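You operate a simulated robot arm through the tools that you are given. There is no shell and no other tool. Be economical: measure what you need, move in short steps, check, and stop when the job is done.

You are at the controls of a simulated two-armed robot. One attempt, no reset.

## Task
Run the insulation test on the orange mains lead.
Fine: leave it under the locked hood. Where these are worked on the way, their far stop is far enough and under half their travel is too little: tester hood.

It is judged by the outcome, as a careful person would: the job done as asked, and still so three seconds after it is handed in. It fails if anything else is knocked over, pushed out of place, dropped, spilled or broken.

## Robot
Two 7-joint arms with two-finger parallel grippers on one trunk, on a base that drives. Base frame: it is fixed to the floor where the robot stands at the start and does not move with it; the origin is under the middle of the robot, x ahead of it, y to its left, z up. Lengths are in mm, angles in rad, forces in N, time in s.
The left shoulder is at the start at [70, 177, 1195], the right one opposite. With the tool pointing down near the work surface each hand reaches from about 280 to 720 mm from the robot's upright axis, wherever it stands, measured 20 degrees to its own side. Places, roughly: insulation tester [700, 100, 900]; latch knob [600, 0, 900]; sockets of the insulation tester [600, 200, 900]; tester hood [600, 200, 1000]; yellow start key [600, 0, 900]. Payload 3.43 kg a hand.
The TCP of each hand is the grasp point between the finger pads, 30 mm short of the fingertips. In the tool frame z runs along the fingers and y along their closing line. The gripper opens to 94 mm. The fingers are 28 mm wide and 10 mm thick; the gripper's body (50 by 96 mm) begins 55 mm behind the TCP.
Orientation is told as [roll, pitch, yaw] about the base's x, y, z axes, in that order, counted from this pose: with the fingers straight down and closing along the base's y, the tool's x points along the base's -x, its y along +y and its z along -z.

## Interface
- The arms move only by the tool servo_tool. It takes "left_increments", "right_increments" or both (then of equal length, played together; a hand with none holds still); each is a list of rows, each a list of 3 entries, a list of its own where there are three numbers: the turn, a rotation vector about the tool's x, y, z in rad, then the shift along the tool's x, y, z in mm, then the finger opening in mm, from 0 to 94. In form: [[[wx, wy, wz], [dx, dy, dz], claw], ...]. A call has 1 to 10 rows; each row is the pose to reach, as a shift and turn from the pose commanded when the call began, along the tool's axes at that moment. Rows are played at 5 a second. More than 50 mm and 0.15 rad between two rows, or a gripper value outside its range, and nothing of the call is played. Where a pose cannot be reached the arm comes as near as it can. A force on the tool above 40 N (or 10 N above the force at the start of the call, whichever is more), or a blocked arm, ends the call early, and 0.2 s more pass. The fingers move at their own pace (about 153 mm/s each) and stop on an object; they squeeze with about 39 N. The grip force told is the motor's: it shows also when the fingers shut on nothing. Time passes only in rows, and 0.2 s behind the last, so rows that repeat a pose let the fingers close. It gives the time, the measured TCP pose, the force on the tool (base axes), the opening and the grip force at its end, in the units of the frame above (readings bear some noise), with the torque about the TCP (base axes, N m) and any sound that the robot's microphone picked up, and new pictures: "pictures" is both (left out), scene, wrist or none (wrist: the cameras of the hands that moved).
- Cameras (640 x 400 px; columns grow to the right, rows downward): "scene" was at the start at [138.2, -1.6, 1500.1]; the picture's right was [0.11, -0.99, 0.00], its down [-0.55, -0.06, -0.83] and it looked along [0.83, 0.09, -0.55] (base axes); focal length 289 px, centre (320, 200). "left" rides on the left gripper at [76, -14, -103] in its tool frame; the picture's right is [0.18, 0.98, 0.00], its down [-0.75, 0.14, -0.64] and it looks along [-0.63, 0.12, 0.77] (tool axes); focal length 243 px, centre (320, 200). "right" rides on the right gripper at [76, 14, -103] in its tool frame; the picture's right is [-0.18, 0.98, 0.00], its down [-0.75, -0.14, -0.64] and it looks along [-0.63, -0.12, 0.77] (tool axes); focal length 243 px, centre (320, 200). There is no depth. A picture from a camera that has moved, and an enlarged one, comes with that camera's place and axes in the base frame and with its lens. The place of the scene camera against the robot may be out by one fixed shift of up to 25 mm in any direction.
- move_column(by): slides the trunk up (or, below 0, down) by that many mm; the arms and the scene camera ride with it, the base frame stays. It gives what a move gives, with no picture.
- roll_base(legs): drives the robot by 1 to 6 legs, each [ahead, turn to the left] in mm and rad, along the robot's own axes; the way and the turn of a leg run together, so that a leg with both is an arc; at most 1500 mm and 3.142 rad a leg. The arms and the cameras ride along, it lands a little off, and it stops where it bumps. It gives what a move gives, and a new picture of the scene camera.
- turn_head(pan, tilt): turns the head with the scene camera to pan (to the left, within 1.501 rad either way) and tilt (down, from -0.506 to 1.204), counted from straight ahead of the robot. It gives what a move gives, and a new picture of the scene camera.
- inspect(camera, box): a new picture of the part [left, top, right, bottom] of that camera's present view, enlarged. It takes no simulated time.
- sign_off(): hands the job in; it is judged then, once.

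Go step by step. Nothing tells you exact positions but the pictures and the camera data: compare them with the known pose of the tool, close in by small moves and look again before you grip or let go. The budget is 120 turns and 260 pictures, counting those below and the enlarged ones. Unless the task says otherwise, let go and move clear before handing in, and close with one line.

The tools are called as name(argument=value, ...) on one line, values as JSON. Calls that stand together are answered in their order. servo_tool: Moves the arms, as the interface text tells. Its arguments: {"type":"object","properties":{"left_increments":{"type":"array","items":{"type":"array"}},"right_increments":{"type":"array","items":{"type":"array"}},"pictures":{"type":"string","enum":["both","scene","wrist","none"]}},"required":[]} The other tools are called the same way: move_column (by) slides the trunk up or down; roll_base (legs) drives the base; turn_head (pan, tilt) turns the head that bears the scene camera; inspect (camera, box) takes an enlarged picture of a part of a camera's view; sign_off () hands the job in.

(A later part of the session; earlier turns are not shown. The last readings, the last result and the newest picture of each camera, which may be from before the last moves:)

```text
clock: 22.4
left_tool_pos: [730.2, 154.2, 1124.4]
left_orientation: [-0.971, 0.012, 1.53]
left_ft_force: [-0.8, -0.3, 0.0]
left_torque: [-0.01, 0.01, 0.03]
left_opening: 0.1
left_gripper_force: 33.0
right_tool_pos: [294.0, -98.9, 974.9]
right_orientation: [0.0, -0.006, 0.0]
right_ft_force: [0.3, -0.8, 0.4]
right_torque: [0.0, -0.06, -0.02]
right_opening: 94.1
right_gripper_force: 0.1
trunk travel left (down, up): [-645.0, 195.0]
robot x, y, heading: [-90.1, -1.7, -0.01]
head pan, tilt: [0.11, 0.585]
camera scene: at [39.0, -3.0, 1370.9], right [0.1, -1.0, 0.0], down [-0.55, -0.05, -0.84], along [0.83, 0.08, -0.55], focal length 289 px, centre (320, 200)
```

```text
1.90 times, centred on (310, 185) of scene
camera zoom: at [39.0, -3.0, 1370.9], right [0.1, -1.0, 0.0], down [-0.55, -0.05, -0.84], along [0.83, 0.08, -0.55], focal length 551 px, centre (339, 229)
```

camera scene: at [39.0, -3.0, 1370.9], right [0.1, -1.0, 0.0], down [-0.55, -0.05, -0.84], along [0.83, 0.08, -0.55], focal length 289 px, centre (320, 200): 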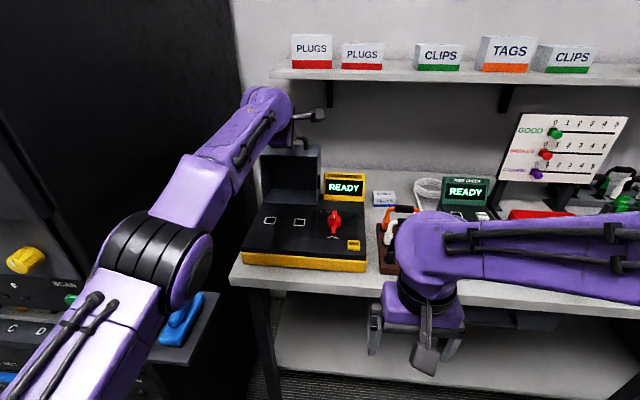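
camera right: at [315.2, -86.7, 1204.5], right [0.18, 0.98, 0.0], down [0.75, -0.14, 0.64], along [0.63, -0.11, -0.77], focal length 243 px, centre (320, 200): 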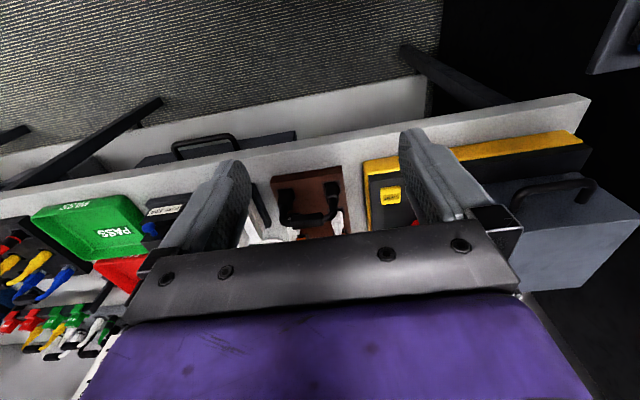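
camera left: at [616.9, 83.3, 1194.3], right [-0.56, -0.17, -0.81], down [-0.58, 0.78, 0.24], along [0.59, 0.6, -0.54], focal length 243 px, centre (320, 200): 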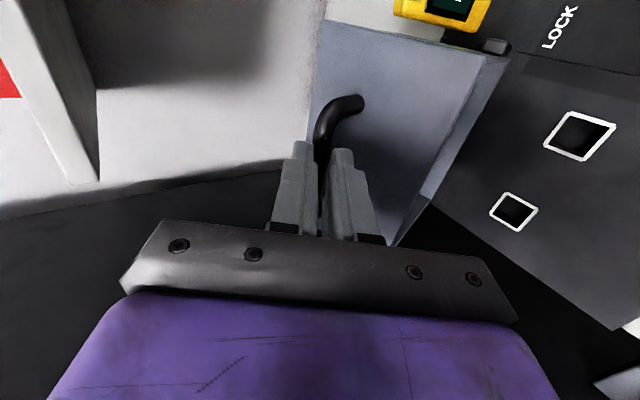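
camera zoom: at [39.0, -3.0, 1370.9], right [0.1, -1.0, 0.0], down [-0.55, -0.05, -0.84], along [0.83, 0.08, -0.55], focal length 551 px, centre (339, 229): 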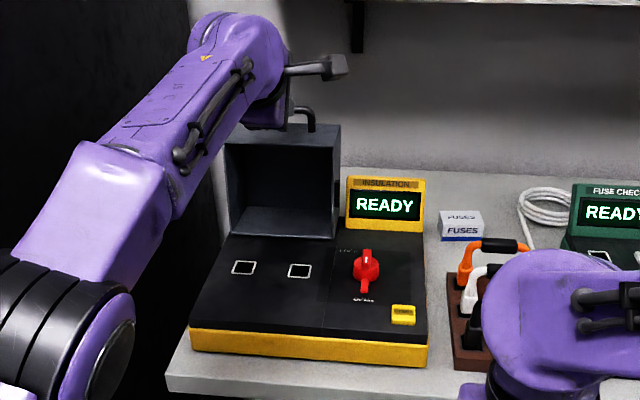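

The fingers slipped off but the hood stands open by itself with no force on the hand. Withdrawing the left hand along its axis, then checking.

servo_tool(left_increments=[[[0, 0, 0], [0, 0, -30], 0], [[0, 0, 0], [0, 0, -65], 0], [[0, 0, 0], [0, 0, -105], 0], [[0, 0, 0], [0, 0, -150], 0], [[0, 0, 0], [0, 0, -190], 0]], pictures="both")

```text
clock: 23.6
left_tool_pos: [576.4, 161.6, 1227.8]
left_orientation: [-0.968, 0.013, 1.527]
left_ft_force: [0.2, 0.2, 0.7]
left_torque: [-0.02, 0.0, 0.0]
left_opening: 0.0
left_gripper_force: 33.1
right_tool_pos: [297.6, -99.4, 972.9]
right_orientation: [-0.001, -0.004, 0.001]
right_ft_force: [-0.1, 0.1, 0.2]
right_torque: [0.0, -0.02, -0.01]
right_opening: 93.7
right_gripper_force: 0.2
trunk travel left (down, up): [-645.0, 195.0]
robot x, y, heading: [-95.0, -4.6, -0.015]
head pan, tilt: [0.11, 0.585]
camera scene: at [43.7, -3.3, 1370.3], right [0.1, -1.0, 0.0], down [-0.55, -0.05, -0.83], along [0.83, 0.08, -0.55], focal length 289 px, centre (320, 200)
camera left: at [496.0, 89.7, 1299.1], right [-0.57, -0.17, -0.81], down [-0.58, 0.78, 0.24], along [0.59, 0.6, -0.54], focal length 243 px, centre (320, 200)
```

scene: 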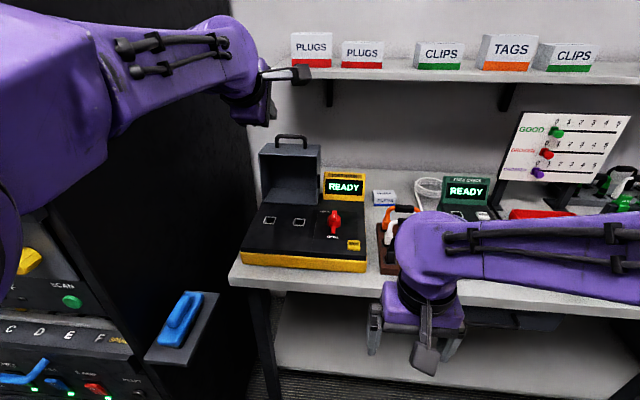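
left: 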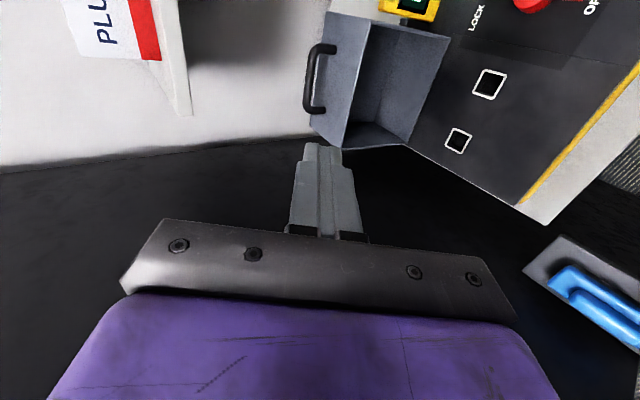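

Hood stays open by itself. Parking the left arm back and left, then raising the trunk and driving forward for right-hand work.

servo_tool(left_increments=[[[0, 0, 0], [-22, 17, -25], 30], [[0, 0, 0], [-44, 34, -50], 30], [[0, 0, 0], [-66, 51, -75], 30], [[0, 0, 0], [-88, 68, -100], 30], [[0, 0, 0], [-110, 85, -125], 30], [[0, 0, 0], [-130, 102, -148], 30]], pictures="none")

move_column(by=130)

roll_base(legs=[[140, 0.015]])

```text
clock: 25.0
left_tool_pos: [477.1, 326.2, 1226.8]
left_orientation: [-0.958, -0.001, 1.516]
left_ft_force: [0.1, -0.2, 0.6]
left_torque: [-0.01, -0.03, -0.03]
left_opening: 29.9
left_gripper_force: 0.0
left hand out of reach, approached as far as the arm can: row 2, 3, 4, 5, 6
right_tool_pos: [303.9, -113.1, 970.5]
right_orientation: [0.016, 0.003, 0.003]
right_ft_force: [-0.4, 0.2, -0.4]
right_torque: [-0.05, -0.01, -0.04]
right_opening: 93.8
right_gripper_force: 0.1
trunk travel left (down, up): [-645.0, 195.0]
robot x, y, heading: [-93.6, 0.9, -0.013]
head pan, tilt: [0.11, 0.585]
```

```text
clock: 25.9
left_tool_pos: [451.7, 335.1, 1292.0]
left_orientation: [-0.97, 0.018, 1.538]
left_ft_force: [21.7, -71.9, -36.9]
left_torque: [1.56, -2.12, 4.85]
left_opening: 29.9
left_gripper_force: 0.1
right_tool_pos: [287.7, -109.6, 1035.4]
right_orientation: [0.014, -0.011, 0.006]
right_ft_force: [1.2, 0.9, -0.7]
right_torque: [-0.05, 0.06, -0.01]
right_opening: 94.0
right_gripper_force: 0.1
trunk travel left (down, up): [-703.0, 137.0]
robot x, y, heading: [-94.4, -2.0, -0.011]
head pan, tilt: [0.11, 0.585]
stopped: the force on the tool passed its limit at 99 N (the readings are from after the stop); the commanded pose is now the measured one
```

```text
clock: 26.7
left_tool_pos: [503.7, 332.5, 1292.1]
left_orientation: [-0.902, -0.226, 1.418]
left_ft_force: [-2.9, -2.1, 1.8]
left_torque: [0.15, -0.04, 0.15]
left_opening: 30.3
left_gripper_force: 0.1
right_tool_pos: [263.7, -79.7, 1045.6]
right_orientation: [0.084, 0.143, -0.015]
right_ft_force: [-3.9, -0.8, 2.7]
right_torque: [-0.02, -0.34, 0.02]
right_opening: 93.9
right_gripper_force: 0.0
trunk travel left (down, up): [-703.0, 137.0]
robot x, y, heading: [-47.5, -7.0, -0.086]
head pan, tilt: [0.11, 0.585]
stopped in leg 1: the force on the tool passed its limit at 97 N (the readings are from after the stop); the commanded pose is now the measured one
camera scene: at [51.5, -222.9, 1432.4], right [0.02, -0.99, -0.14], down [-0.53, 0.11, -0.84], along [0.85, 0.09, -0.52], focal length 289 px, centre (320, 200)
```

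scene: 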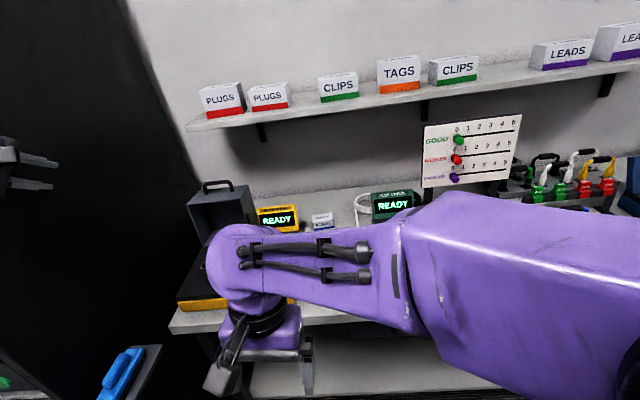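

The left arm fouled the dark cabinet on the left and the robot swayed. Checking the state with a null move.

servo_tool(left_increments=[[[0, 0, 0], [0, 0, 0], 30]], pictures="both")

```text
clock: 27.1
left_tool_pos: [575.1, 288.5, 1264.4]
left_orientation: [-0.767, -0.306, 1.224]
left_ft_force: [-3.1, -3.6, 2.8]
left_torque: [0.19, 0.03, 0.21]
left_opening: 29.9
left_gripper_force: 0.1
right_tool_pos: [301.4, -132.2, 1120.6]
right_orientation: [0.316, 0.307, -0.169]
right_ft_force: [-3.8, 0.2, 3.7]
right_torque: [0.0, -0.36, -0.1]
right_opening: 94.0
right_gripper_force: 0.1
trunk travel left (down, up): [-703.0, 137.0]
robot x, y, heading: [13.0, -16.3, -0.302]
head pan, tilt: [0.11, 0.585]
stopped in row 1 (left hand): the arm was blocked; the commanded pose is now the measured one
camera scene: at [51.4, -289.8, 1429.2], right [-0.19, -0.97, -0.17], down [-0.49, 0.24, -0.84], along [0.85, -0.07, -0.51], focal length 289 px, centre (320, 200)
camera left: at [483.8, 217.7, 1321.9], right [-0.66, 0.27, -0.71], down [-0.31, 0.76, 0.57], along [0.69, 0.59, -0.41], focal length 243 px, centre (320, 200)
```

scene: 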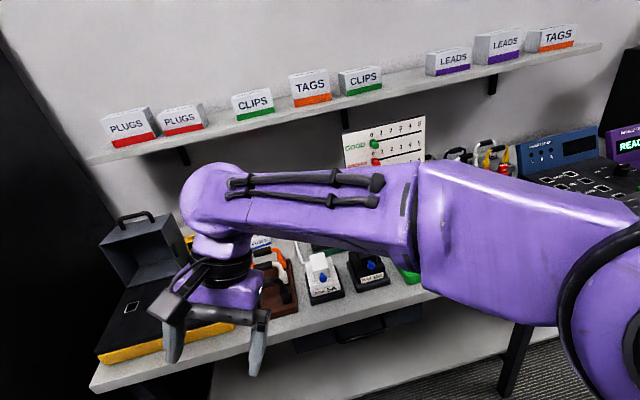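
left: 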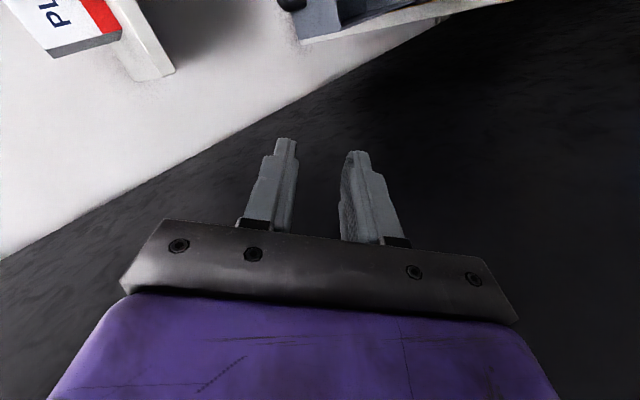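

turn_head(pan=0.9, tilt=0.5)

```text
clock: 28.2
left_tool_pos: [860.5, 245.7, 1215.9]
left_orientation: [-1.067, 0.007, 0.988]
left_ft_force: [-28.8, 98.6, 12.2]
left_torque: [-2.17, -0.54, -0.43]
left_opening: 14.5
left_gripper_force: 0.0
right_tool_pos: [576.1, -265.5, 1216.3]
right_orientation: [0.427, -0.188, -0.62]
right_ft_force: [-43.7, 3.3, -45.6]
right_torque: [0.38, -3.51, -1.35]
right_opening: 94.0
right_gripper_force: 0.1
trunk travel left (down, up): [-703.0, 137.0]
robot x, y, heading: [143.5, -95.6, -0.727]
head pan, tilt: [0.901, 0.499]
camera scene: at [255.5, -233.2, 1440.7], right [0.18, -0.98, -0.07], down [-0.46, -0.02, -0.89], along [0.87, 0.19, -0.45], focal length 289 px, centre (320, 200)
```

scene: 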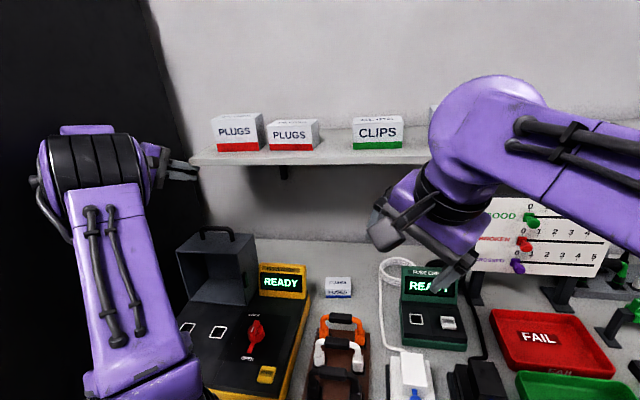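

servo_tool(right_increments=[[[0, 0, 0], [0, 0, 0], 94]], pictures="both")

inspect(camera="left", box=[0, 0, 640, 400])

```text
clock: 28.5
left_tool_pos: [875.0, 144.4, 1098.7]
left_orientation: [-0.765, 0.317, 1.023]
left_ft_force: [-5.6, 4.7, -35.8]
left_torque: [-1.74, -1.68, 0.01]
left_opening: 29.7
left_gripper_force: 0.1
right_tool_pos: [580.3, -526.8, 1390.1]
right_orientation: [0.907, -0.183, -1.19]
right_ft_force: [6.5, -23.0, 74.1]
right_torque: [0.43, 4.08, 1.85]
right_opening: 94.2
right_gripper_force: 0.1
trunk travel left (down, up): [-703.0, 137.0]
robot x, y, heading: [179.0, -137.8, -0.946]
head pan, tilt: [0.901, 0.499]
stopped in row 1 (left hand): the arm was blocked; the commanded pose is now the measured one
camera scene: at [253.2, -387.5, 1439.6], right [-0.04, -0.99, -0.14], down [-0.45, 0.14, -0.88], along [0.89, 0.03, -0.45], focal length 289 px, centre (320, 200)
camera right: at [480.2, -472.7, 1449.8], right [0.58, 0.19, 0.8], down [-0.29, -0.86, 0.42], along [0.76, -0.47, -0.44], focal length 243 px, centre (320, 200)
```

scene: 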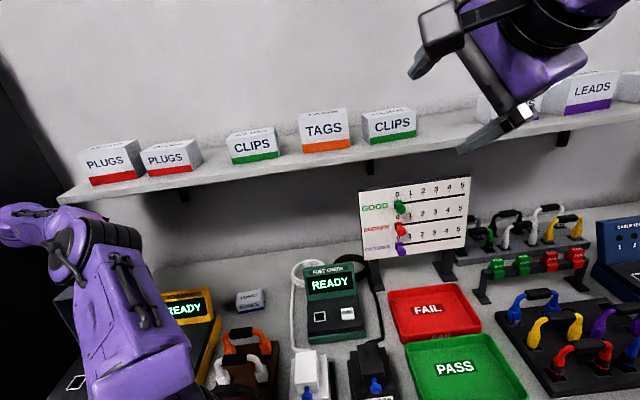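
right: 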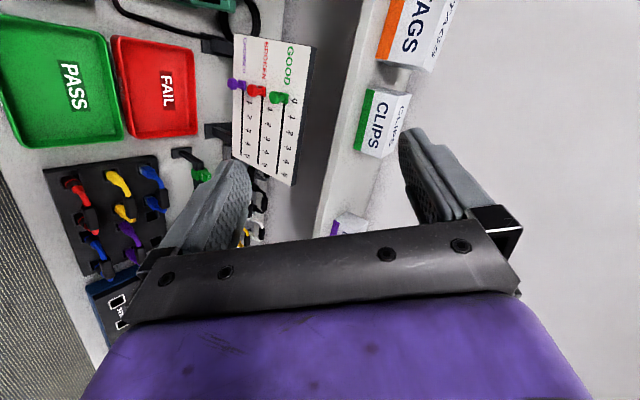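

```text
1.00 times, centred on (320, 200) of left (not enlarged: the box is as wide or as high as the picture)
camera zoom: at [798.5, 137.4, 1202.8], right [-0.81, 0.04, -0.59], down [-0.03, 0.99, 0.11], along [0.59, 0.11, -0.8], focal length 243 px, centre (320, 200)
```

zoom: 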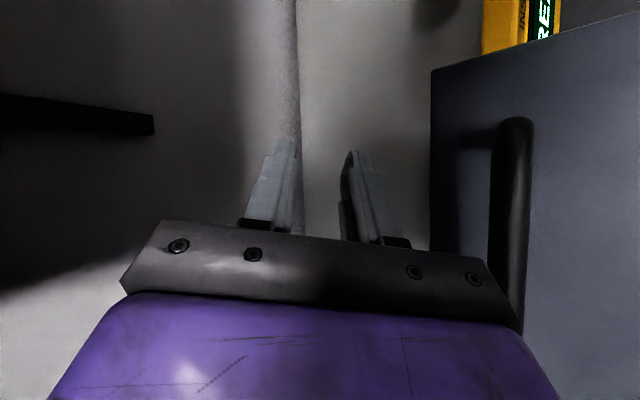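

roll_base(legs=[[0, 0.01]])

```text
clock: 29.2
left_tool_pos: [964.9, 168.0, 987.0]
left_orientation: [-0.782, 0.509, 1.108]
left_ft_force: [-3.4, -3.2, -1.6]
left_torque: [0.09, -0.21, 0.29]
left_opening: 30.1
left_gripper_force: 0.1
right_tool_pos: [618.2, -523.9, 1482.7]
right_orientation: [1.069, -0.132, -1.341]
right_ft_force: [8.6, -0.5, -12.9]
right_torque: [0.1, -0.59, 0.05]
right_opening: 93.8
right_gripper_force: 0.1
trunk travel left (down, up): [-703.0, 137.0]
robot x, y, heading: [219.0, -190.7, -1.057]
head pan, tilt: [0.901, 0.499]
stopped in leg 1: the robot was blocked; the commanded pose is now the measured one
camera scene: at [340.2, -310.7, 1438.8], right [-0.15, -0.99, -0.04], down [-0.48, 0.11, -0.87], along [0.86, -0.12, -0.49], focal length 289 px, centre (320, 200)
```

scene: 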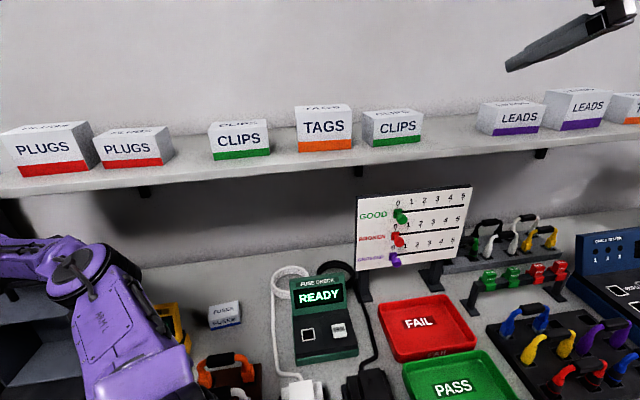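

turn_head(pan=1.3, tilt=0.6)

inspect(camera="left", box=[0, 0, 640, 400])

```text
clock: 30.1
left_tool_pos: [966.9, 189.7, 995.1]
left_orientation: [-0.821, 0.512, 1.079]
left_ft_force: [0.2, -1.1, -0.1]
left_torque: [0.07, 0.02, -0.02]
left_opening: 29.8
left_gripper_force: 0.1
right_tool_pos: [609.5, -481.2, 1475.7]
right_orientation: [1.044, -0.174, -1.309]
right_ft_force: [1.5, 0.8, 0.9]
right_torque: [-0.01, -0.01, -0.01]
right_opening: 94.0
right_gripper_force: 0.1
trunk travel left (down, up): [-703.0, 137.0]
robot x, y, heading: [217.2, -185.7, -1.06]
head pan, tilt: [1.3, 0.6]
camera scene: at [323.8, -233.1, 1427.1], right [0.24, -0.97, -0.01], down [-0.55, -0.13, -0.83], along [0.8, 0.2, -0.56], focal length 289 px, centre (320, 200)
```

scene: 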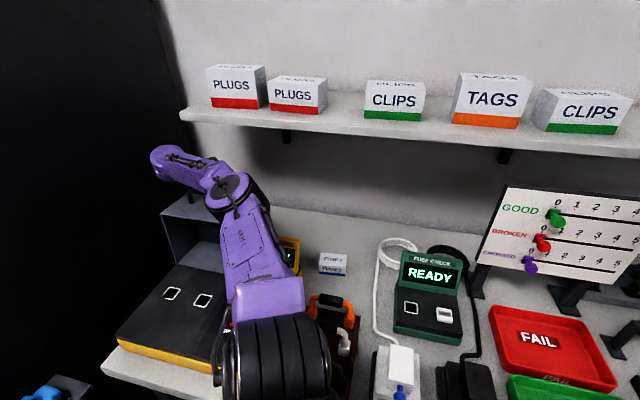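

```text
1.00 times, centred on (320, 200) of left (not enlarged: the box is as wide or as high as the picture)
camera zoom: at [896.9, 198.0, 1103.0], right [-0.83, -0.14, -0.54], down [-0.11, 0.99, -0.08], along [0.54, -0.01, -0.84], focal length 243 px, centre (320, 200)
```

zoom: 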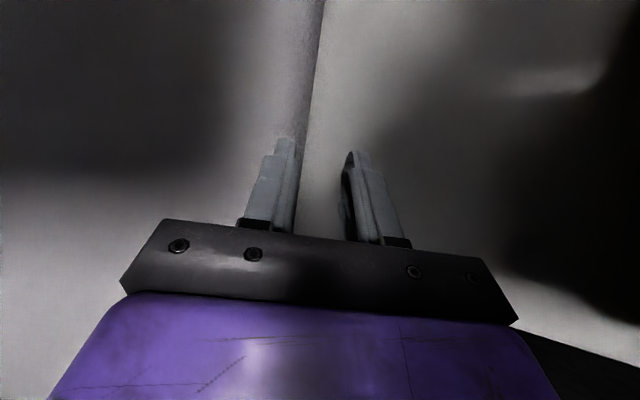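

The robot has come to rest and everything still stands, though the left arm reaches over and behind the open hood. Looking closely before extracting it.

inspect(camera="scene", box=[90, 120, 410, 320])

inspect(camera="right", box=[0, 0, 640, 400])

```text
2.00 times, centred on (250, 220) of scene
camera zoom: at [323.8, -233.1, 1427.1], right [0.24, -0.97, -0.01], down [-0.55, -0.13, -0.83], along [0.8, 0.2, -0.56], focal length 579 px, centre (460, 160)
```

zoom: 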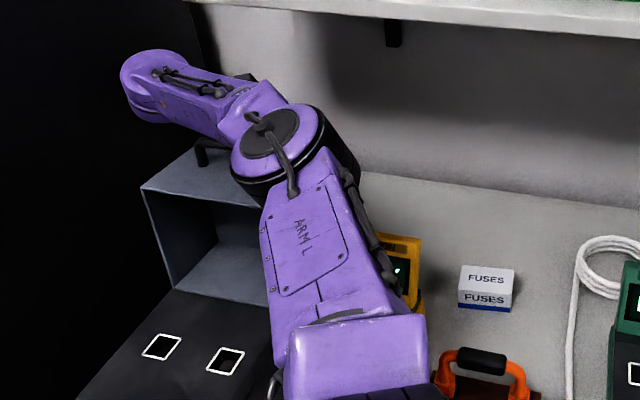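

```text
1.00 times, centred on (320, 200) of right (not enlarged: the box is as wide or as high as the picture)
camera zoom: at [509.1, -419.5, 1526.1], right [0.49, 0.1, 0.87], down [-0.42, -0.84, 0.33], along [0.77, -0.53, -0.37], focal length 243 px, centre (320, 200)
```

zoom: 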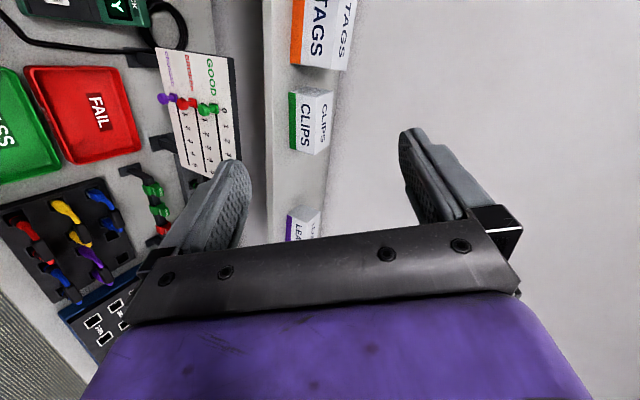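

The shelf's bottom is at z≈1225, its left end at y≈200, so the hand has head room. Raising the trunk 120 mm to lift the arm clear of the hood.

move_column(by=120)

turn_head(pan=1.4, tilt=0.65)

```text
clock: 31.5
left_tool_pos: [957.9, 211.0, 1090.4]
left_orientation: [-0.794, 0.541, 1.115]
left_ft_force: [-0.4, -1.0, 0.1]
left_torque: [-0.03, 0.01, -0.04]
left_opening: 30.1
left_gripper_force: 0.2
right_tool_pos: [612.1, -455.1, 1596.4]
right_orientation: [1.037, -0.187, -1.295]
right_ft_force: [1.2, 0.1, -0.3]
right_torque: [-0.01, -0.01, 0.01]
right_opening: 94.0
right_gripper_force: 0.0
trunk travel left (down, up): [-820.0, 20.0]
robot x, y, heading: [216.3, -186.2, -1.044]
head pan, tilt: [1.3, 0.6]
stopped: the force on the tool passed its limit at 179 N (the readings are from after the stop); the commanded pose is now the measured one
```

```text
clock: 32.2
left_tool_pos: [958.3, 208.6, 1091.0]
left_orientation: [-0.8, 0.542, 1.105]
left_ft_force: [3.8, 6.0, -12.8]
left_torque: [-0.76, -0.38, -0.36]
left_opening: 30.1
left_gripper_force: 0.1
right_tool_pos: [607.8, -454.6, 1596.5]
right_orientation: [1.04, -0.191, -1.299]
right_ft_force: [-0.7, 0.3, 0.2]
right_torque: [-0.01, 0.03, 0.01]
right_opening: 93.9
right_gripper_force: 0.1
trunk travel left (down, up): [-820.0, 20.0]
robot x, y, heading: [217.7, -190.5, -1.049]
head pan, tilt: [1.4, 0.649]
camera scene: at [315.5, -203.5, 1540.0], right [0.34, -0.94, 0.01], down [-0.56, -0.21, -0.8], along [0.75, 0.27, -0.6], focal length 289 px, centre (320, 200)
```

scene: 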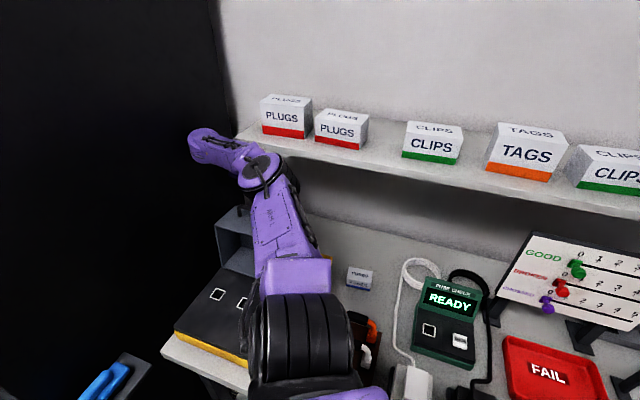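

The hand's camera touched the shelf underside; shelf and boxes stand. Dropping slightly and drawing the hand back out from under the shelf.

servo_tool(left_increments=[[[0, 0, 0], [-6.2, 7.4, 7.2], 30], [[0, 0, 0], [1.6, 38.7, -18.3], 30], [[0, 0, 0], [9.3, 70.1, -43.9], 30], [[0, 0, 0], [14.6, 96.2, -69.6], 30]], pictures="both")

```text
clock: 33.2
left_tool_pos: [859.6, 217.6, 1081.7]
left_orientation: [-0.786, 0.528, 1.113]
left_ft_force: [0.9, 0.2, -0.5]
left_torque: [-0.02, 0.0, 0.0]
left_opening: 30.0
left_gripper_force: 0.1
left hand out of reach, approached as far as the arm can: row 4
right_tool_pos: [613.9, -480.3, 1595.1]
right_orientation: [1.046, -0.173, -1.306]
right_ft_force: [-0.5, 0.1, 0.2]
right_torque: [-0.03, -0.03, -0.03]
right_opening: 93.6
right_gripper_force: 0.1
trunk travel left (down, up): [-820.0, 20.0]
robot x, y, heading: [211.0, -188.0, -1.054]
head pan, tilt: [1.4, 0.649]
camera scene: at [324.6, -225.5, 1539.1], right [0.34, -0.94, -0.01], down [-0.57, -0.2, -0.8], along [0.75, 0.27, -0.6], focal length 289 px, centre (320, 200)
camera left: at [792.3, 225.3, 1192.2], right [-0.85, -0.15, -0.51], down [-0.13, 0.99, -0.07], along [0.51, 0.0, -0.86], focal length 243 px, centre (320, 200)
```

scene: 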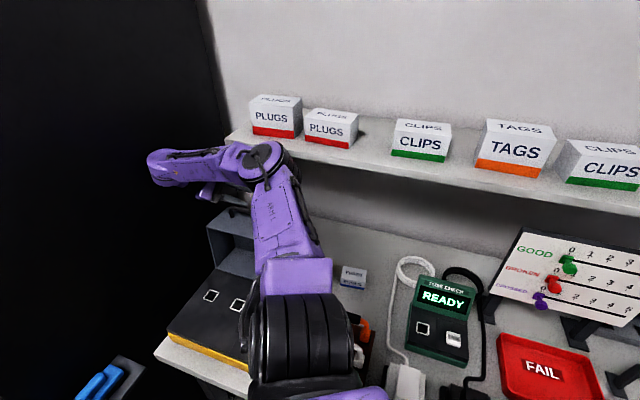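
left: 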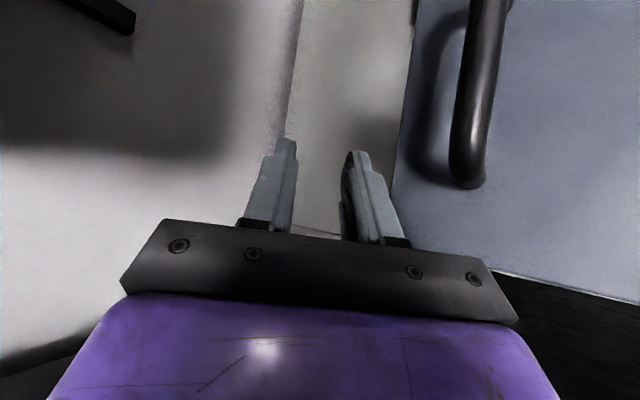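

Clear of the shelf. Now raising the hand above the hood.

servo_tool(left_increments=[[[0, 0, 0], [9.7, -13.8, -15], 30], [[0, 0, 0], [19.4, -27.7, -30.1], 30], [[0, 0, 0], [30, -39.6, -46.3], 30], [[0, 0, 0], [40.7, -51.6, -62.5], 30], [[0, 0, 0], [53, -63, -77], 30], [[0, 0, 0], [65.9, -75.2, -91.8], 30]], pictures="both")

```text
clock: 34.6
left_tool_pos: [845.5, 224.4, 1203.0]
left_orientation: [-0.747, 0.487, 1.159]
left_ft_force: [-6.7, 0.3, -15.6]
left_torque: [0.07, 0.0, -0.03]
left_opening: 22.0
left_gripper_force: 0.1
left hand out of reach, approached as far as the arm can: row 1, 2, 3, 4, 5, 6
right_tool_pos: [618.6, -467.9, 1590.3]
right_orientation: [1.034, -0.18, -1.294]
right_ft_force: [0.7, -0.5, -0.5]
right_torque: [0.0, -0.01, 0.02]
right_opening: 93.9
right_gripper_force: 0.0
trunk travel left (down, up): [-820.0, 20.0]
robot x, y, heading: [214.8, -190.0, -1.051]
head pan, tilt: [1.4, 0.649]
camera scene: at [323.3, -216.8, 1539.0], right [0.34, -0.94, 0.0], down [-0.57, -0.21, -0.8], along [0.75, 0.27, -0.61], focal length 289 px, centre (320, 200)
camera left: at [779.4, 224.1, 1313.6], right [-0.85, -0.15, -0.5], down [-0.16, 0.99, -0.02], along [0.5, 0.06, -0.86], focal length 243 px, centre (320, 200)
```

scene: 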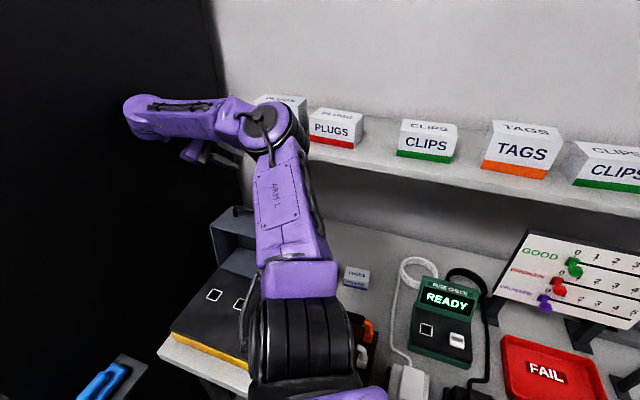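
left: 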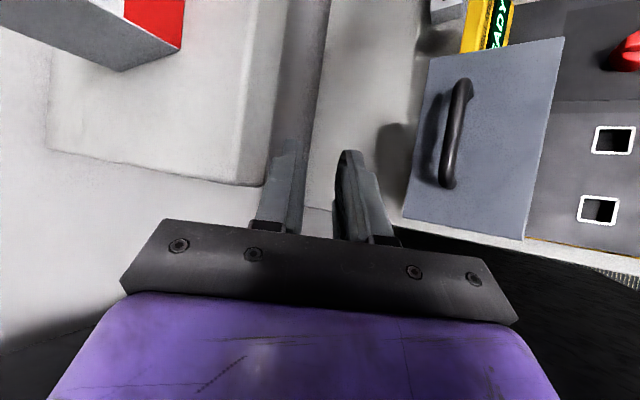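

servo_tool(left_increments=[[[0, 0, 0], [-0.2, 20.6, -8], 20], [[0, 0, 0], [23, 47.3, -28.7], 20], [[0, 0, 0], [55.2, 73, -44.2], 20], [[0, 0, 0], [93.9, 91.6, -55], 20]], pictures="both")

```text
clock: 35.6
left_tool_pos: [705.7, 180.1, 1229.4]
left_orientation: [-0.759, 0.484, 1.154]
left_ft_force: [-0.7, -0.5, 0.2]
left_torque: [-0.01, 0.0, 0.05]
left_opening: 19.9
left_gripper_force: 0.0
left hand out of reach, approached as far as the arm can: row 1, 2, 3
right_tool_pos: [610.8, -468.1, 1593.9]
right_orientation: [1.04, -0.181, -1.299]
right_ft_force: [0.0, -0.2, 0.1]
right_torque: [0.04, -0.02, -0.02]
right_opening: 94.2
right_gripper_force: 0.1
trunk travel left (down, up): [-820.0, 20.0]
robot x, y, heading: [215.3, -190.4, -1.052]
head pan, tilt: [1.4, 0.649]
camera scene: at [318.3, -215.9, 1539.7], right [0.34, -0.94, 0.0], down [-0.57, -0.21, -0.8], along [0.75, 0.27, -0.6], focal length 289 px, centre (320, 200)
camera left: at [639.9, 180.0, 1340.9], right [-0.85, -0.15, -0.51], down [-0.16, 0.99, -0.03], along [0.51, 0.06, -0.86], focal length 243 px, centre (320, 200)
```

scene: 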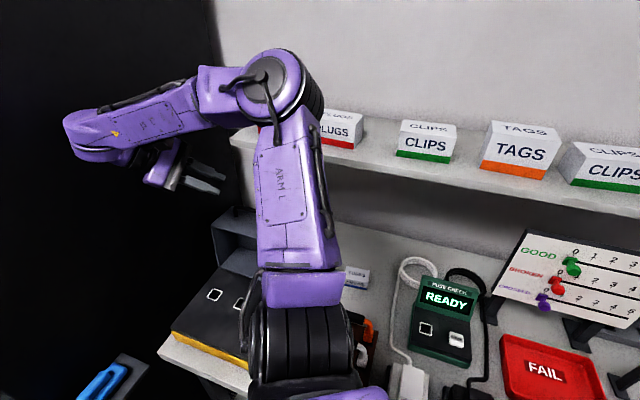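
left: 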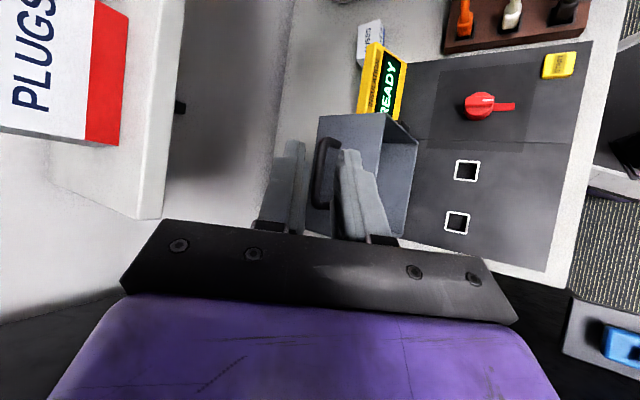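

Clear of everything. Now drawing the left hand in towards the robot, before turning the base to face the bench again.

servo_tool(left_increments=[[[0, 0, 0], [37, 9.4, 0], 20], [[0, 0, 0], [74, 18.7, 0], 20], [[0, 0, 0], [111, 28, 0], 20], [[0, 0, 0], [148, 37.5, 0], 20], [[0, 0, 0], [186, 47, 0], 20], [[0, 0, 0], [223, 56, 0], 20]], pictures="scene")

```text
clock: 37.0
left_tool_pos: [581.7, 0.3, 1299.9]
left_orientation: [-0.758, 0.486, 1.155]
left_ft_force: [1.0, 0.1, -0.3]
left_torque: [0.03, -0.02, 0.02]
left_opening: 20.0
left_gripper_force: 0.0
right_tool_pos: [610.3, -467.5, 1593.6]
right_orientation: [1.042, -0.183, -1.299]
right_ft_force: [-1.2, 0.4, 0.2]
right_torque: [0.0, 0.0, 0.01]
right_opening: 94.0
right_gripper_force: 0.1
trunk travel left (down, up): [-820.0, 20.0]
robot x, y, heading: [217.2, -192.9, -1.051]
head pan, tilt: [1.4, 0.649]
camera scene: at [317.9, -216.2, 1539.7], right [0.34, -0.94, 0.0], down [-0.57, -0.21, -0.8], along [0.75, 0.27, -0.6], focal length 289 px, centre (320, 200)
```

scene: 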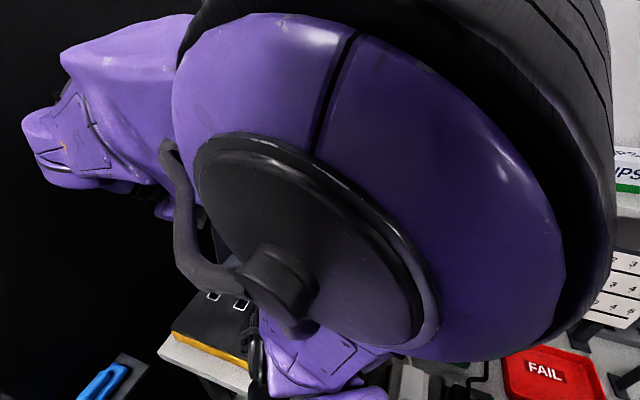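

roll_base(legs=[[0, 0.4]])

```text
clock: 38.6
left_tool_pos: [480.1, 132.0, 1299.2]
left_orientation: [-0.756, 0.487, 1.561]
left_ft_force: [-0.7, -0.2, -0.5]
left_torque: [-0.05, -0.01, -0.01]
left_opening: 20.4
left_gripper_force: 0.1
right_tool_pos: [689.9, -286.3, 1592.5]
right_orientation: [1.039, -0.182, -0.893]
right_ft_force: [-0.6, 0.2, -0.6]
right_torque: [0.01, 0.01, -0.02]
right_opening: 93.9
right_gripper_force: 0.1
trunk travel left (down, up): [-820.0, 20.0]
robot x, y, heading: [214.2, -193.0, -0.646]
head pan, tilt: [1.4, 0.649]
camera scene: at [317.6, -171.9, 1539.6], right [0.68, -0.73, 0.0], down [-0.44, -0.41, -0.8], along [0.58, 0.55, -0.6], focal length 289 px, centre (320, 200)
```

scene: 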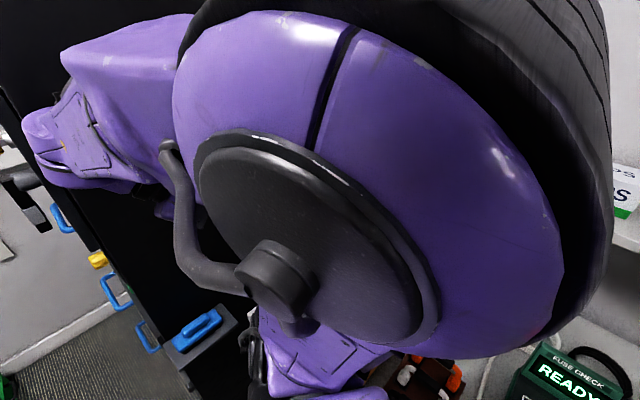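

roll_base(legs=[[0, 0.4]])

turn_head(pan=0.9, tilt=0.6)

```text
clock: 40.2
left_tool_pos: [331.5, 210.7, 1299.2]
left_orientation: [-0.757, 0.487, 1.964]
left_ft_force: [0.8, -0.2, -0.6]
left_torque: [0.03, 0.01, 0.01]
left_opening: 20.3
left_gripper_force: 0.2
right_tool_pos: [690.4, -92.9, 1593.8]
right_orientation: [1.039, -0.182, -0.491]
right_ft_force: [-0.6, -0.1, -0.3]
right_torque: [0.01, 0.01, 0.01]
right_opening: 93.8
right_gripper_force: 0.0
trunk travel left (down, up): [-820.0, 20.0]
robot x, y, heading: [214.5, -188.8, -0.242]
head pan, tilt: [1.4, 0.649]
camera scene: at [297.9, -133.9, 1539.6], right [0.92, -0.4, 0.0], down [-0.24, -0.55, -0.8], along [0.32, 0.73, -0.6], focal length 289 px, centre (320, 200)
```

scene: 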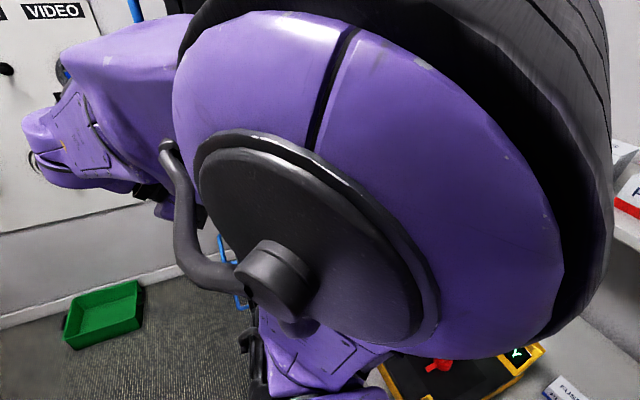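

```text
clock: 41.1
left_tool_pos: [331.6, 210.8, 1299.5]
left_orientation: [-0.755, 0.49, 1.962]
left_ft_force: [-0.2, 0.8, -0.5]
left_torque: [0.0, -0.02, 0.0]
left_opening: 20.1
left_gripper_force: 0.0
right_tool_pos: [690.7, -91.5, 1594.7]
right_orientation: [1.04, -0.183, -0.491]
right_ft_force: [-0.8, -0.1, -0.2]
right_torque: [-0.01, -0.03, 0.02]
right_opening: 94.2
right_gripper_force: 0.1
trunk travel left (down, up): [-820.0, 20.0]
robot x, y, heading: [211.9, -186.2, -0.242]
head pan, tilt: [0.901, 0.6]
camera scene: at [332.7, -158.2, 1543.8], right [0.61, -0.79, 0.0], down [-0.45, -0.35, -0.82], along [0.65, 0.51, -0.57], focal length 289 px, centre (320, 200)
```

scene: 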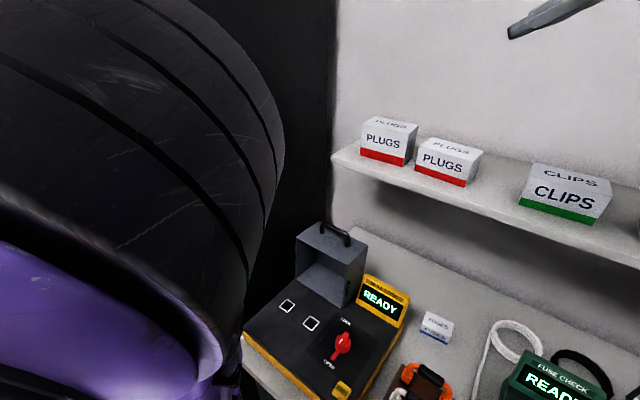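

roll_base(legs=[[0, 0.24], [-150, 0]])

turn_head(pan=0.45, tilt=0.6)

```text
clock: 43.3
left_tool_pos: [86.1, 227.7, 1299.2]
left_orientation: [-0.753, 0.488, 2.198]
left_ft_force: [0.4, 0.1, 0.3]
left_torque: [-0.02, 0.04, -0.03]
left_opening: 19.8
left_gripper_force: 0.1
right_tool_pos: [505.1, 15.9, 1592.8]
right_orientation: [1.039, -0.18, -0.258]
right_ft_force: [0.9, 0.0, -0.6]
right_torque: [0.02, 0.0, 0.0]
right_opening: 94.0
right_gripper_force: 0.1
trunk travel left (down, up): [-820.0, 20.0]
robot x, y, heading: [62.0, -186.7, -0.009]
head pan, tilt: [0.901, 0.6]
camera scene: at [169.4, -130.9, 1543.5], right [0.78, -0.63, 0.0], down [-0.36, -0.44, -0.82], along [0.52, 0.64, -0.57], focal length 289 px, centre (320, 200)
```

scene: 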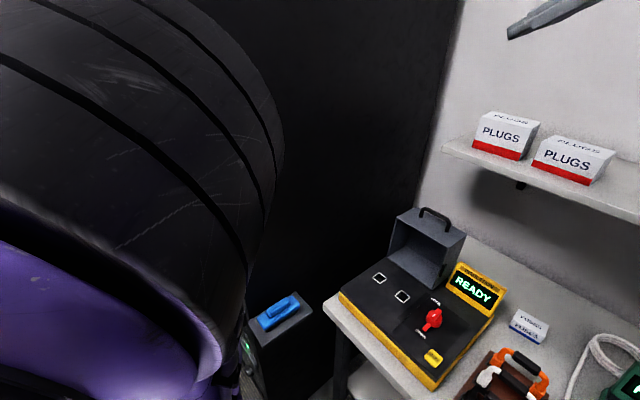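

```text
clock: 44.2
left_tool_pos: [81.6, 229.4, 1298.9]
left_orientation: [-0.759, 0.487, 2.197]
left_ft_force: [-0.3, -0.4, 0.7]
left_torque: [0.0, 0.0, -0.01]
left_opening: 20.0
left_gripper_force: 0.0
right_tool_pos: [499.0, 17.3, 1595.0]
right_orientation: [1.04, -0.184, -0.259]
right_ft_force: [-0.2, 0.9, 0.5]
right_torque: [0.01, -0.01, 0.0]
right_opening: 93.9
right_gripper_force: 0.0
trunk travel left (down, up): [-820.0, 20.0]
robot x, y, heading: [59.9, -187.9, -0.011]
head pan, tilt: [0.45, 0.6]
camera scene: at [189.0, -161.8, 1543.9], right [0.43, -0.9, 0.0], down [-0.51, -0.24, -0.83], along [0.75, 0.35, -0.56], focal length 289 px, centre (320, 200)
```

scene: 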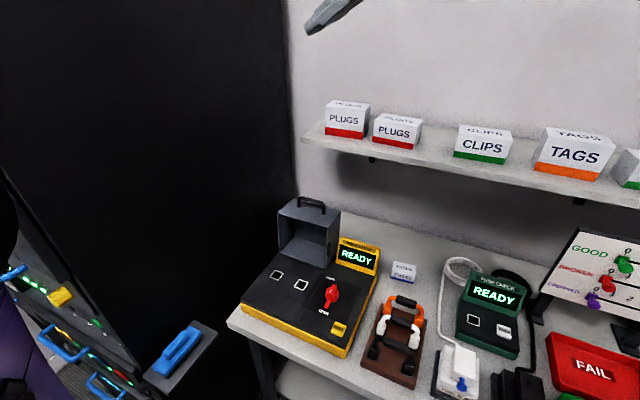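

Everything on the bench is intact. Next I untangle: right arm back to its own side first.

servo_tool(right_increments=[[[0, 0, 0], [2.5, -37.5, -27], 94], [[0, 0, 0], [5, -75, -54], 94], [[0, 0, 0], [7.5, -112, -81], 94], [[0, 0, 0], [10, -150, -108], 94], [[0, 0, 0], [12.5, -187, -135], 94], [[0, 0, 0], [15, -225, -163], 94], [[0, 0, 0], [18, -262, -190], 94], [[0, 0, 0], [20, -300, -217], 94]], pictures="scene")

```text
clock: 46.0
left_tool_pos: [82.0, 225.6, 1301.0]
left_orientation: [-0.759, 0.484, 2.195]
left_ft_force: [-0.9, -0.5, 0.0]
left_torque: [0.0, 0.02, -0.01]
left_opening: 20.0
left_gripper_force: 0.1
right_tool_pos: [421.3, -316.3, 1443.4]
right_orientation: [1.042, -0.181, -0.258]
right_ft_force: [0.8, -0.5, -0.2]
right_torque: [0.03, 0.0, -0.01]
right_opening: 94.0
right_gripper_force: 0.0
trunk travel left (down, up): [-820.0, 20.0]
robot x, y, heading: [59.8, -189.0, -0.011]
head pan, tilt: [0.45, 0.6]
camera scene: at [189.7, -166.1, 1544.0], right [0.43, -0.9, 0.0], down [-0.51, -0.24, -0.83], along [0.75, 0.35, -0.56], focal length 289 px, centre (320, 200)
```

scene: 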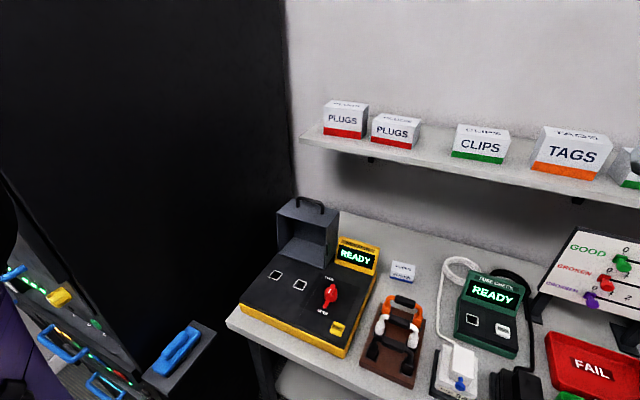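

servo_tool(left_increments=[[[0, 0, 0], [34, -3.7, 24], 60], [[0, 0, 0], [68, -7.4, 48.5], 60], [[0, 0, 0], [102, -11, 72.7], 60], [[0, 0, 0], [136, -14.7, 97], 60], [[0, 0, 0], [170, -18.3, 121], 60], [[0, 0, 0], [204, -22, 145.5], 60], [[0, 0, 0], [238, -25.7, 170], 60], [[0, 0, 0], [272, -29.3, 194], 60]], pictures="both")

```text
clock: 47.8
left_tool_pos: [329.2, 251.6, 1321.5]
left_orientation: [-0.756, 0.484, 2.197]
left_ft_force: [0.5, 0.5, -0.1]
left_torque: [0.01, 0.03, 0.02]
left_opening: 59.7
left_gripper_force: 0.1
left hand out of reach, approached as far as the arm can: row 2, 3, 4, 5, 6, 7, 8
right_tool_pos: [426.6, -313.5, 1442.8]
right_orientation: [1.037, -0.18, -0.258]
right_ft_force: [0.5, 0.1, -0.3]
right_torque: [-0.02, 0.02, 0.04]
right_opening: 93.9
right_gripper_force: 0.1
trunk travel left (down, up): [-820.0, 20.0]
robot x, y, heading: [62.1, -189.7, -0.008]
head pan, tilt: [0.45, 0.6]
camera scene: at [194.2, -161.5, 1543.5], right [0.43, -0.9, 0.0], down [-0.51, -0.24, -0.82], along [0.74, 0.35, -0.57], focal length 289 px, centre (320, 200)
camera left: at [297.5, 194.3, 1431.8], right [-0.3, -0.81, -0.51], down [-0.93, 0.36, -0.02], along [0.2, 0.47, -0.86], focal length 243 px, centre (320, 200)
```

scene: 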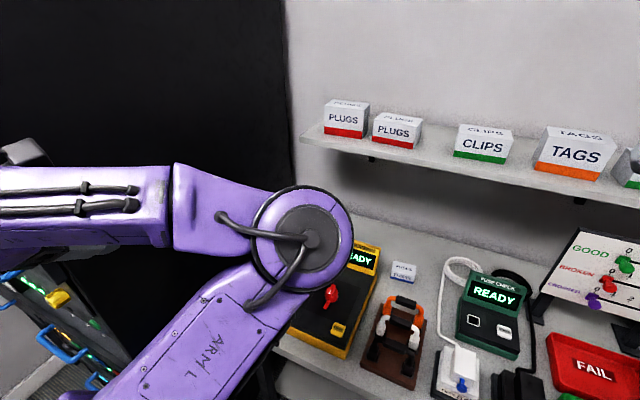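
left: 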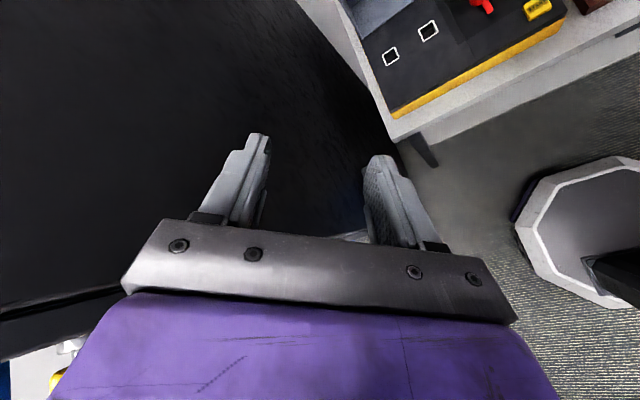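

The left elbow is folded forward. Rotating the hand to point straight down in place should unfold it.

servo_tool(left_increments=[[[-0.1, -0.076, 0], [0, 0, 0], 60], [[-0.2, -0.152, 0], [0, 0, 0], 60], [[-0.3, -0.229, 0], [0, 0, 0], 60], [[-0.4, -0.305, 0], [0, 0, 0], 60], [[-0.5, -0.381, 0], [0, 0, 0], 60], [[-0.6, -0.457, 0], [0, 0, 0], 60], [[-0.694, -0.53, 0], [0, 0, 0], 60]], pictures="scene")

```text
clock: 49.4
left_tool_pos: [328.0, 249.7, 1323.6]
left_orientation: [0.003, 0.0, 2.392]
left_ft_force: [0.5, 0.7, -0.6]
left_torque: [0.02, 0.02, 0.02]
left_opening: 60.1
left_gripper_force: 0.0
right_tool_pos: [422.4, -313.5, 1443.6]
right_orientation: [1.04, -0.182, -0.257]
right_ft_force: [0.0, 0.6, -0.6]
right_torque: [-0.02, 0.02, 0.01]
right_opening: 94.0
right_gripper_force: 0.0
trunk travel left (down, up): [-820.0, 20.0]
robot x, y, heading: [58.1, -186.3, -0.01]
head pan, tilt: [0.45, 0.6]
camera scene: at [190.7, -162.2, 1543.8], right [0.43, -0.9, 0.0], down [-0.51, -0.24, -0.82], along [0.75, 0.35, -0.57], focal length 289 px, centre (320, 200)
```

scene: 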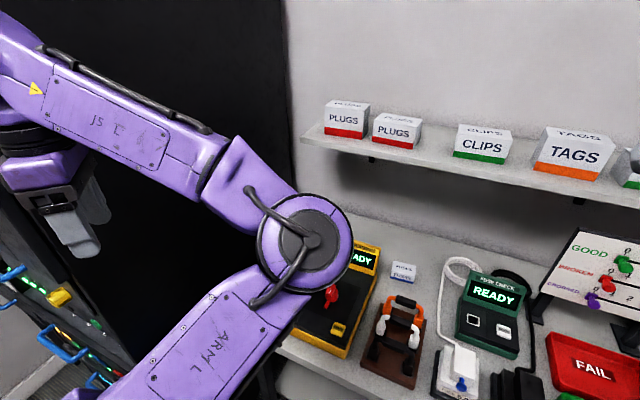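

servo_tool(left_increments=[[[0, 0, 0.137], [30, -5, 3], 60], [[0, 0, 0.274], [60, -10, 6], 60], [[0, 0, 0.411], [90, -15, 10], 60], [[0, 0, 0.548], [120, -20, 13], 60], [[0, 0, 0.685], [150, -25, 16], 60], [[0, 0, 0.82], [179.5, -30.5, 20], 60]], pictures="both")

```text
clock: 50.8
left_tool_pos: [522.5, 223.1, 1321.4]
left_orientation: [0.0, 0.005, 1.571]
left_ft_force: [-0.3, 0.0, -1.0]
left_torque: [0.0, 0.02, 0.01]
left_opening: 59.9
left_gripper_force: 0.0
left hand out of reach, approached as far as the arm can: row 1, 2, 3, 4, 5, 6
right_tool_pos: [423.0, -313.8, 1443.9]
right_orientation: [1.039, -0.181, -0.258]
right_ft_force: [-0.3, -0.2, -0.4]
right_torque: [0.01, 0.0, 0.02]
right_opening: 94.1
right_gripper_force: 0.1
trunk travel left (down, up): [-820.0, 20.0]
robot x, y, heading: [61.0, -186.2, -0.008]
head pan, tilt: [0.45, 0.6]
camera scene: at [191.2, -162.9, 1543.7], right [0.43, -0.9, 0.0], down [-0.51, -0.24, -0.82], along [0.75, 0.35, -0.57], focal length 289 px, centre (320, 200)
camera left: at [536.4, 149.6, 1425.1], right [-0.98, -0.18, 0.0], down [-0.14, 0.76, 0.64], along [-0.12, 0.63, -0.77], focal length 243 px, centre (320, 200)
```

scene: 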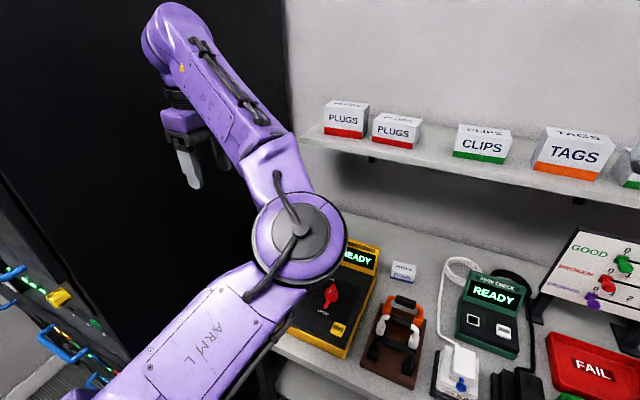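
left: 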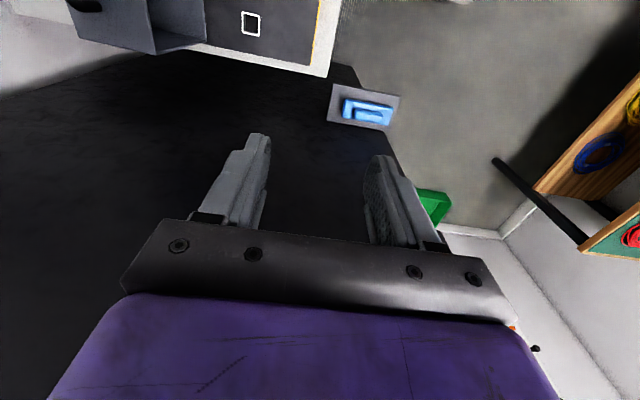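

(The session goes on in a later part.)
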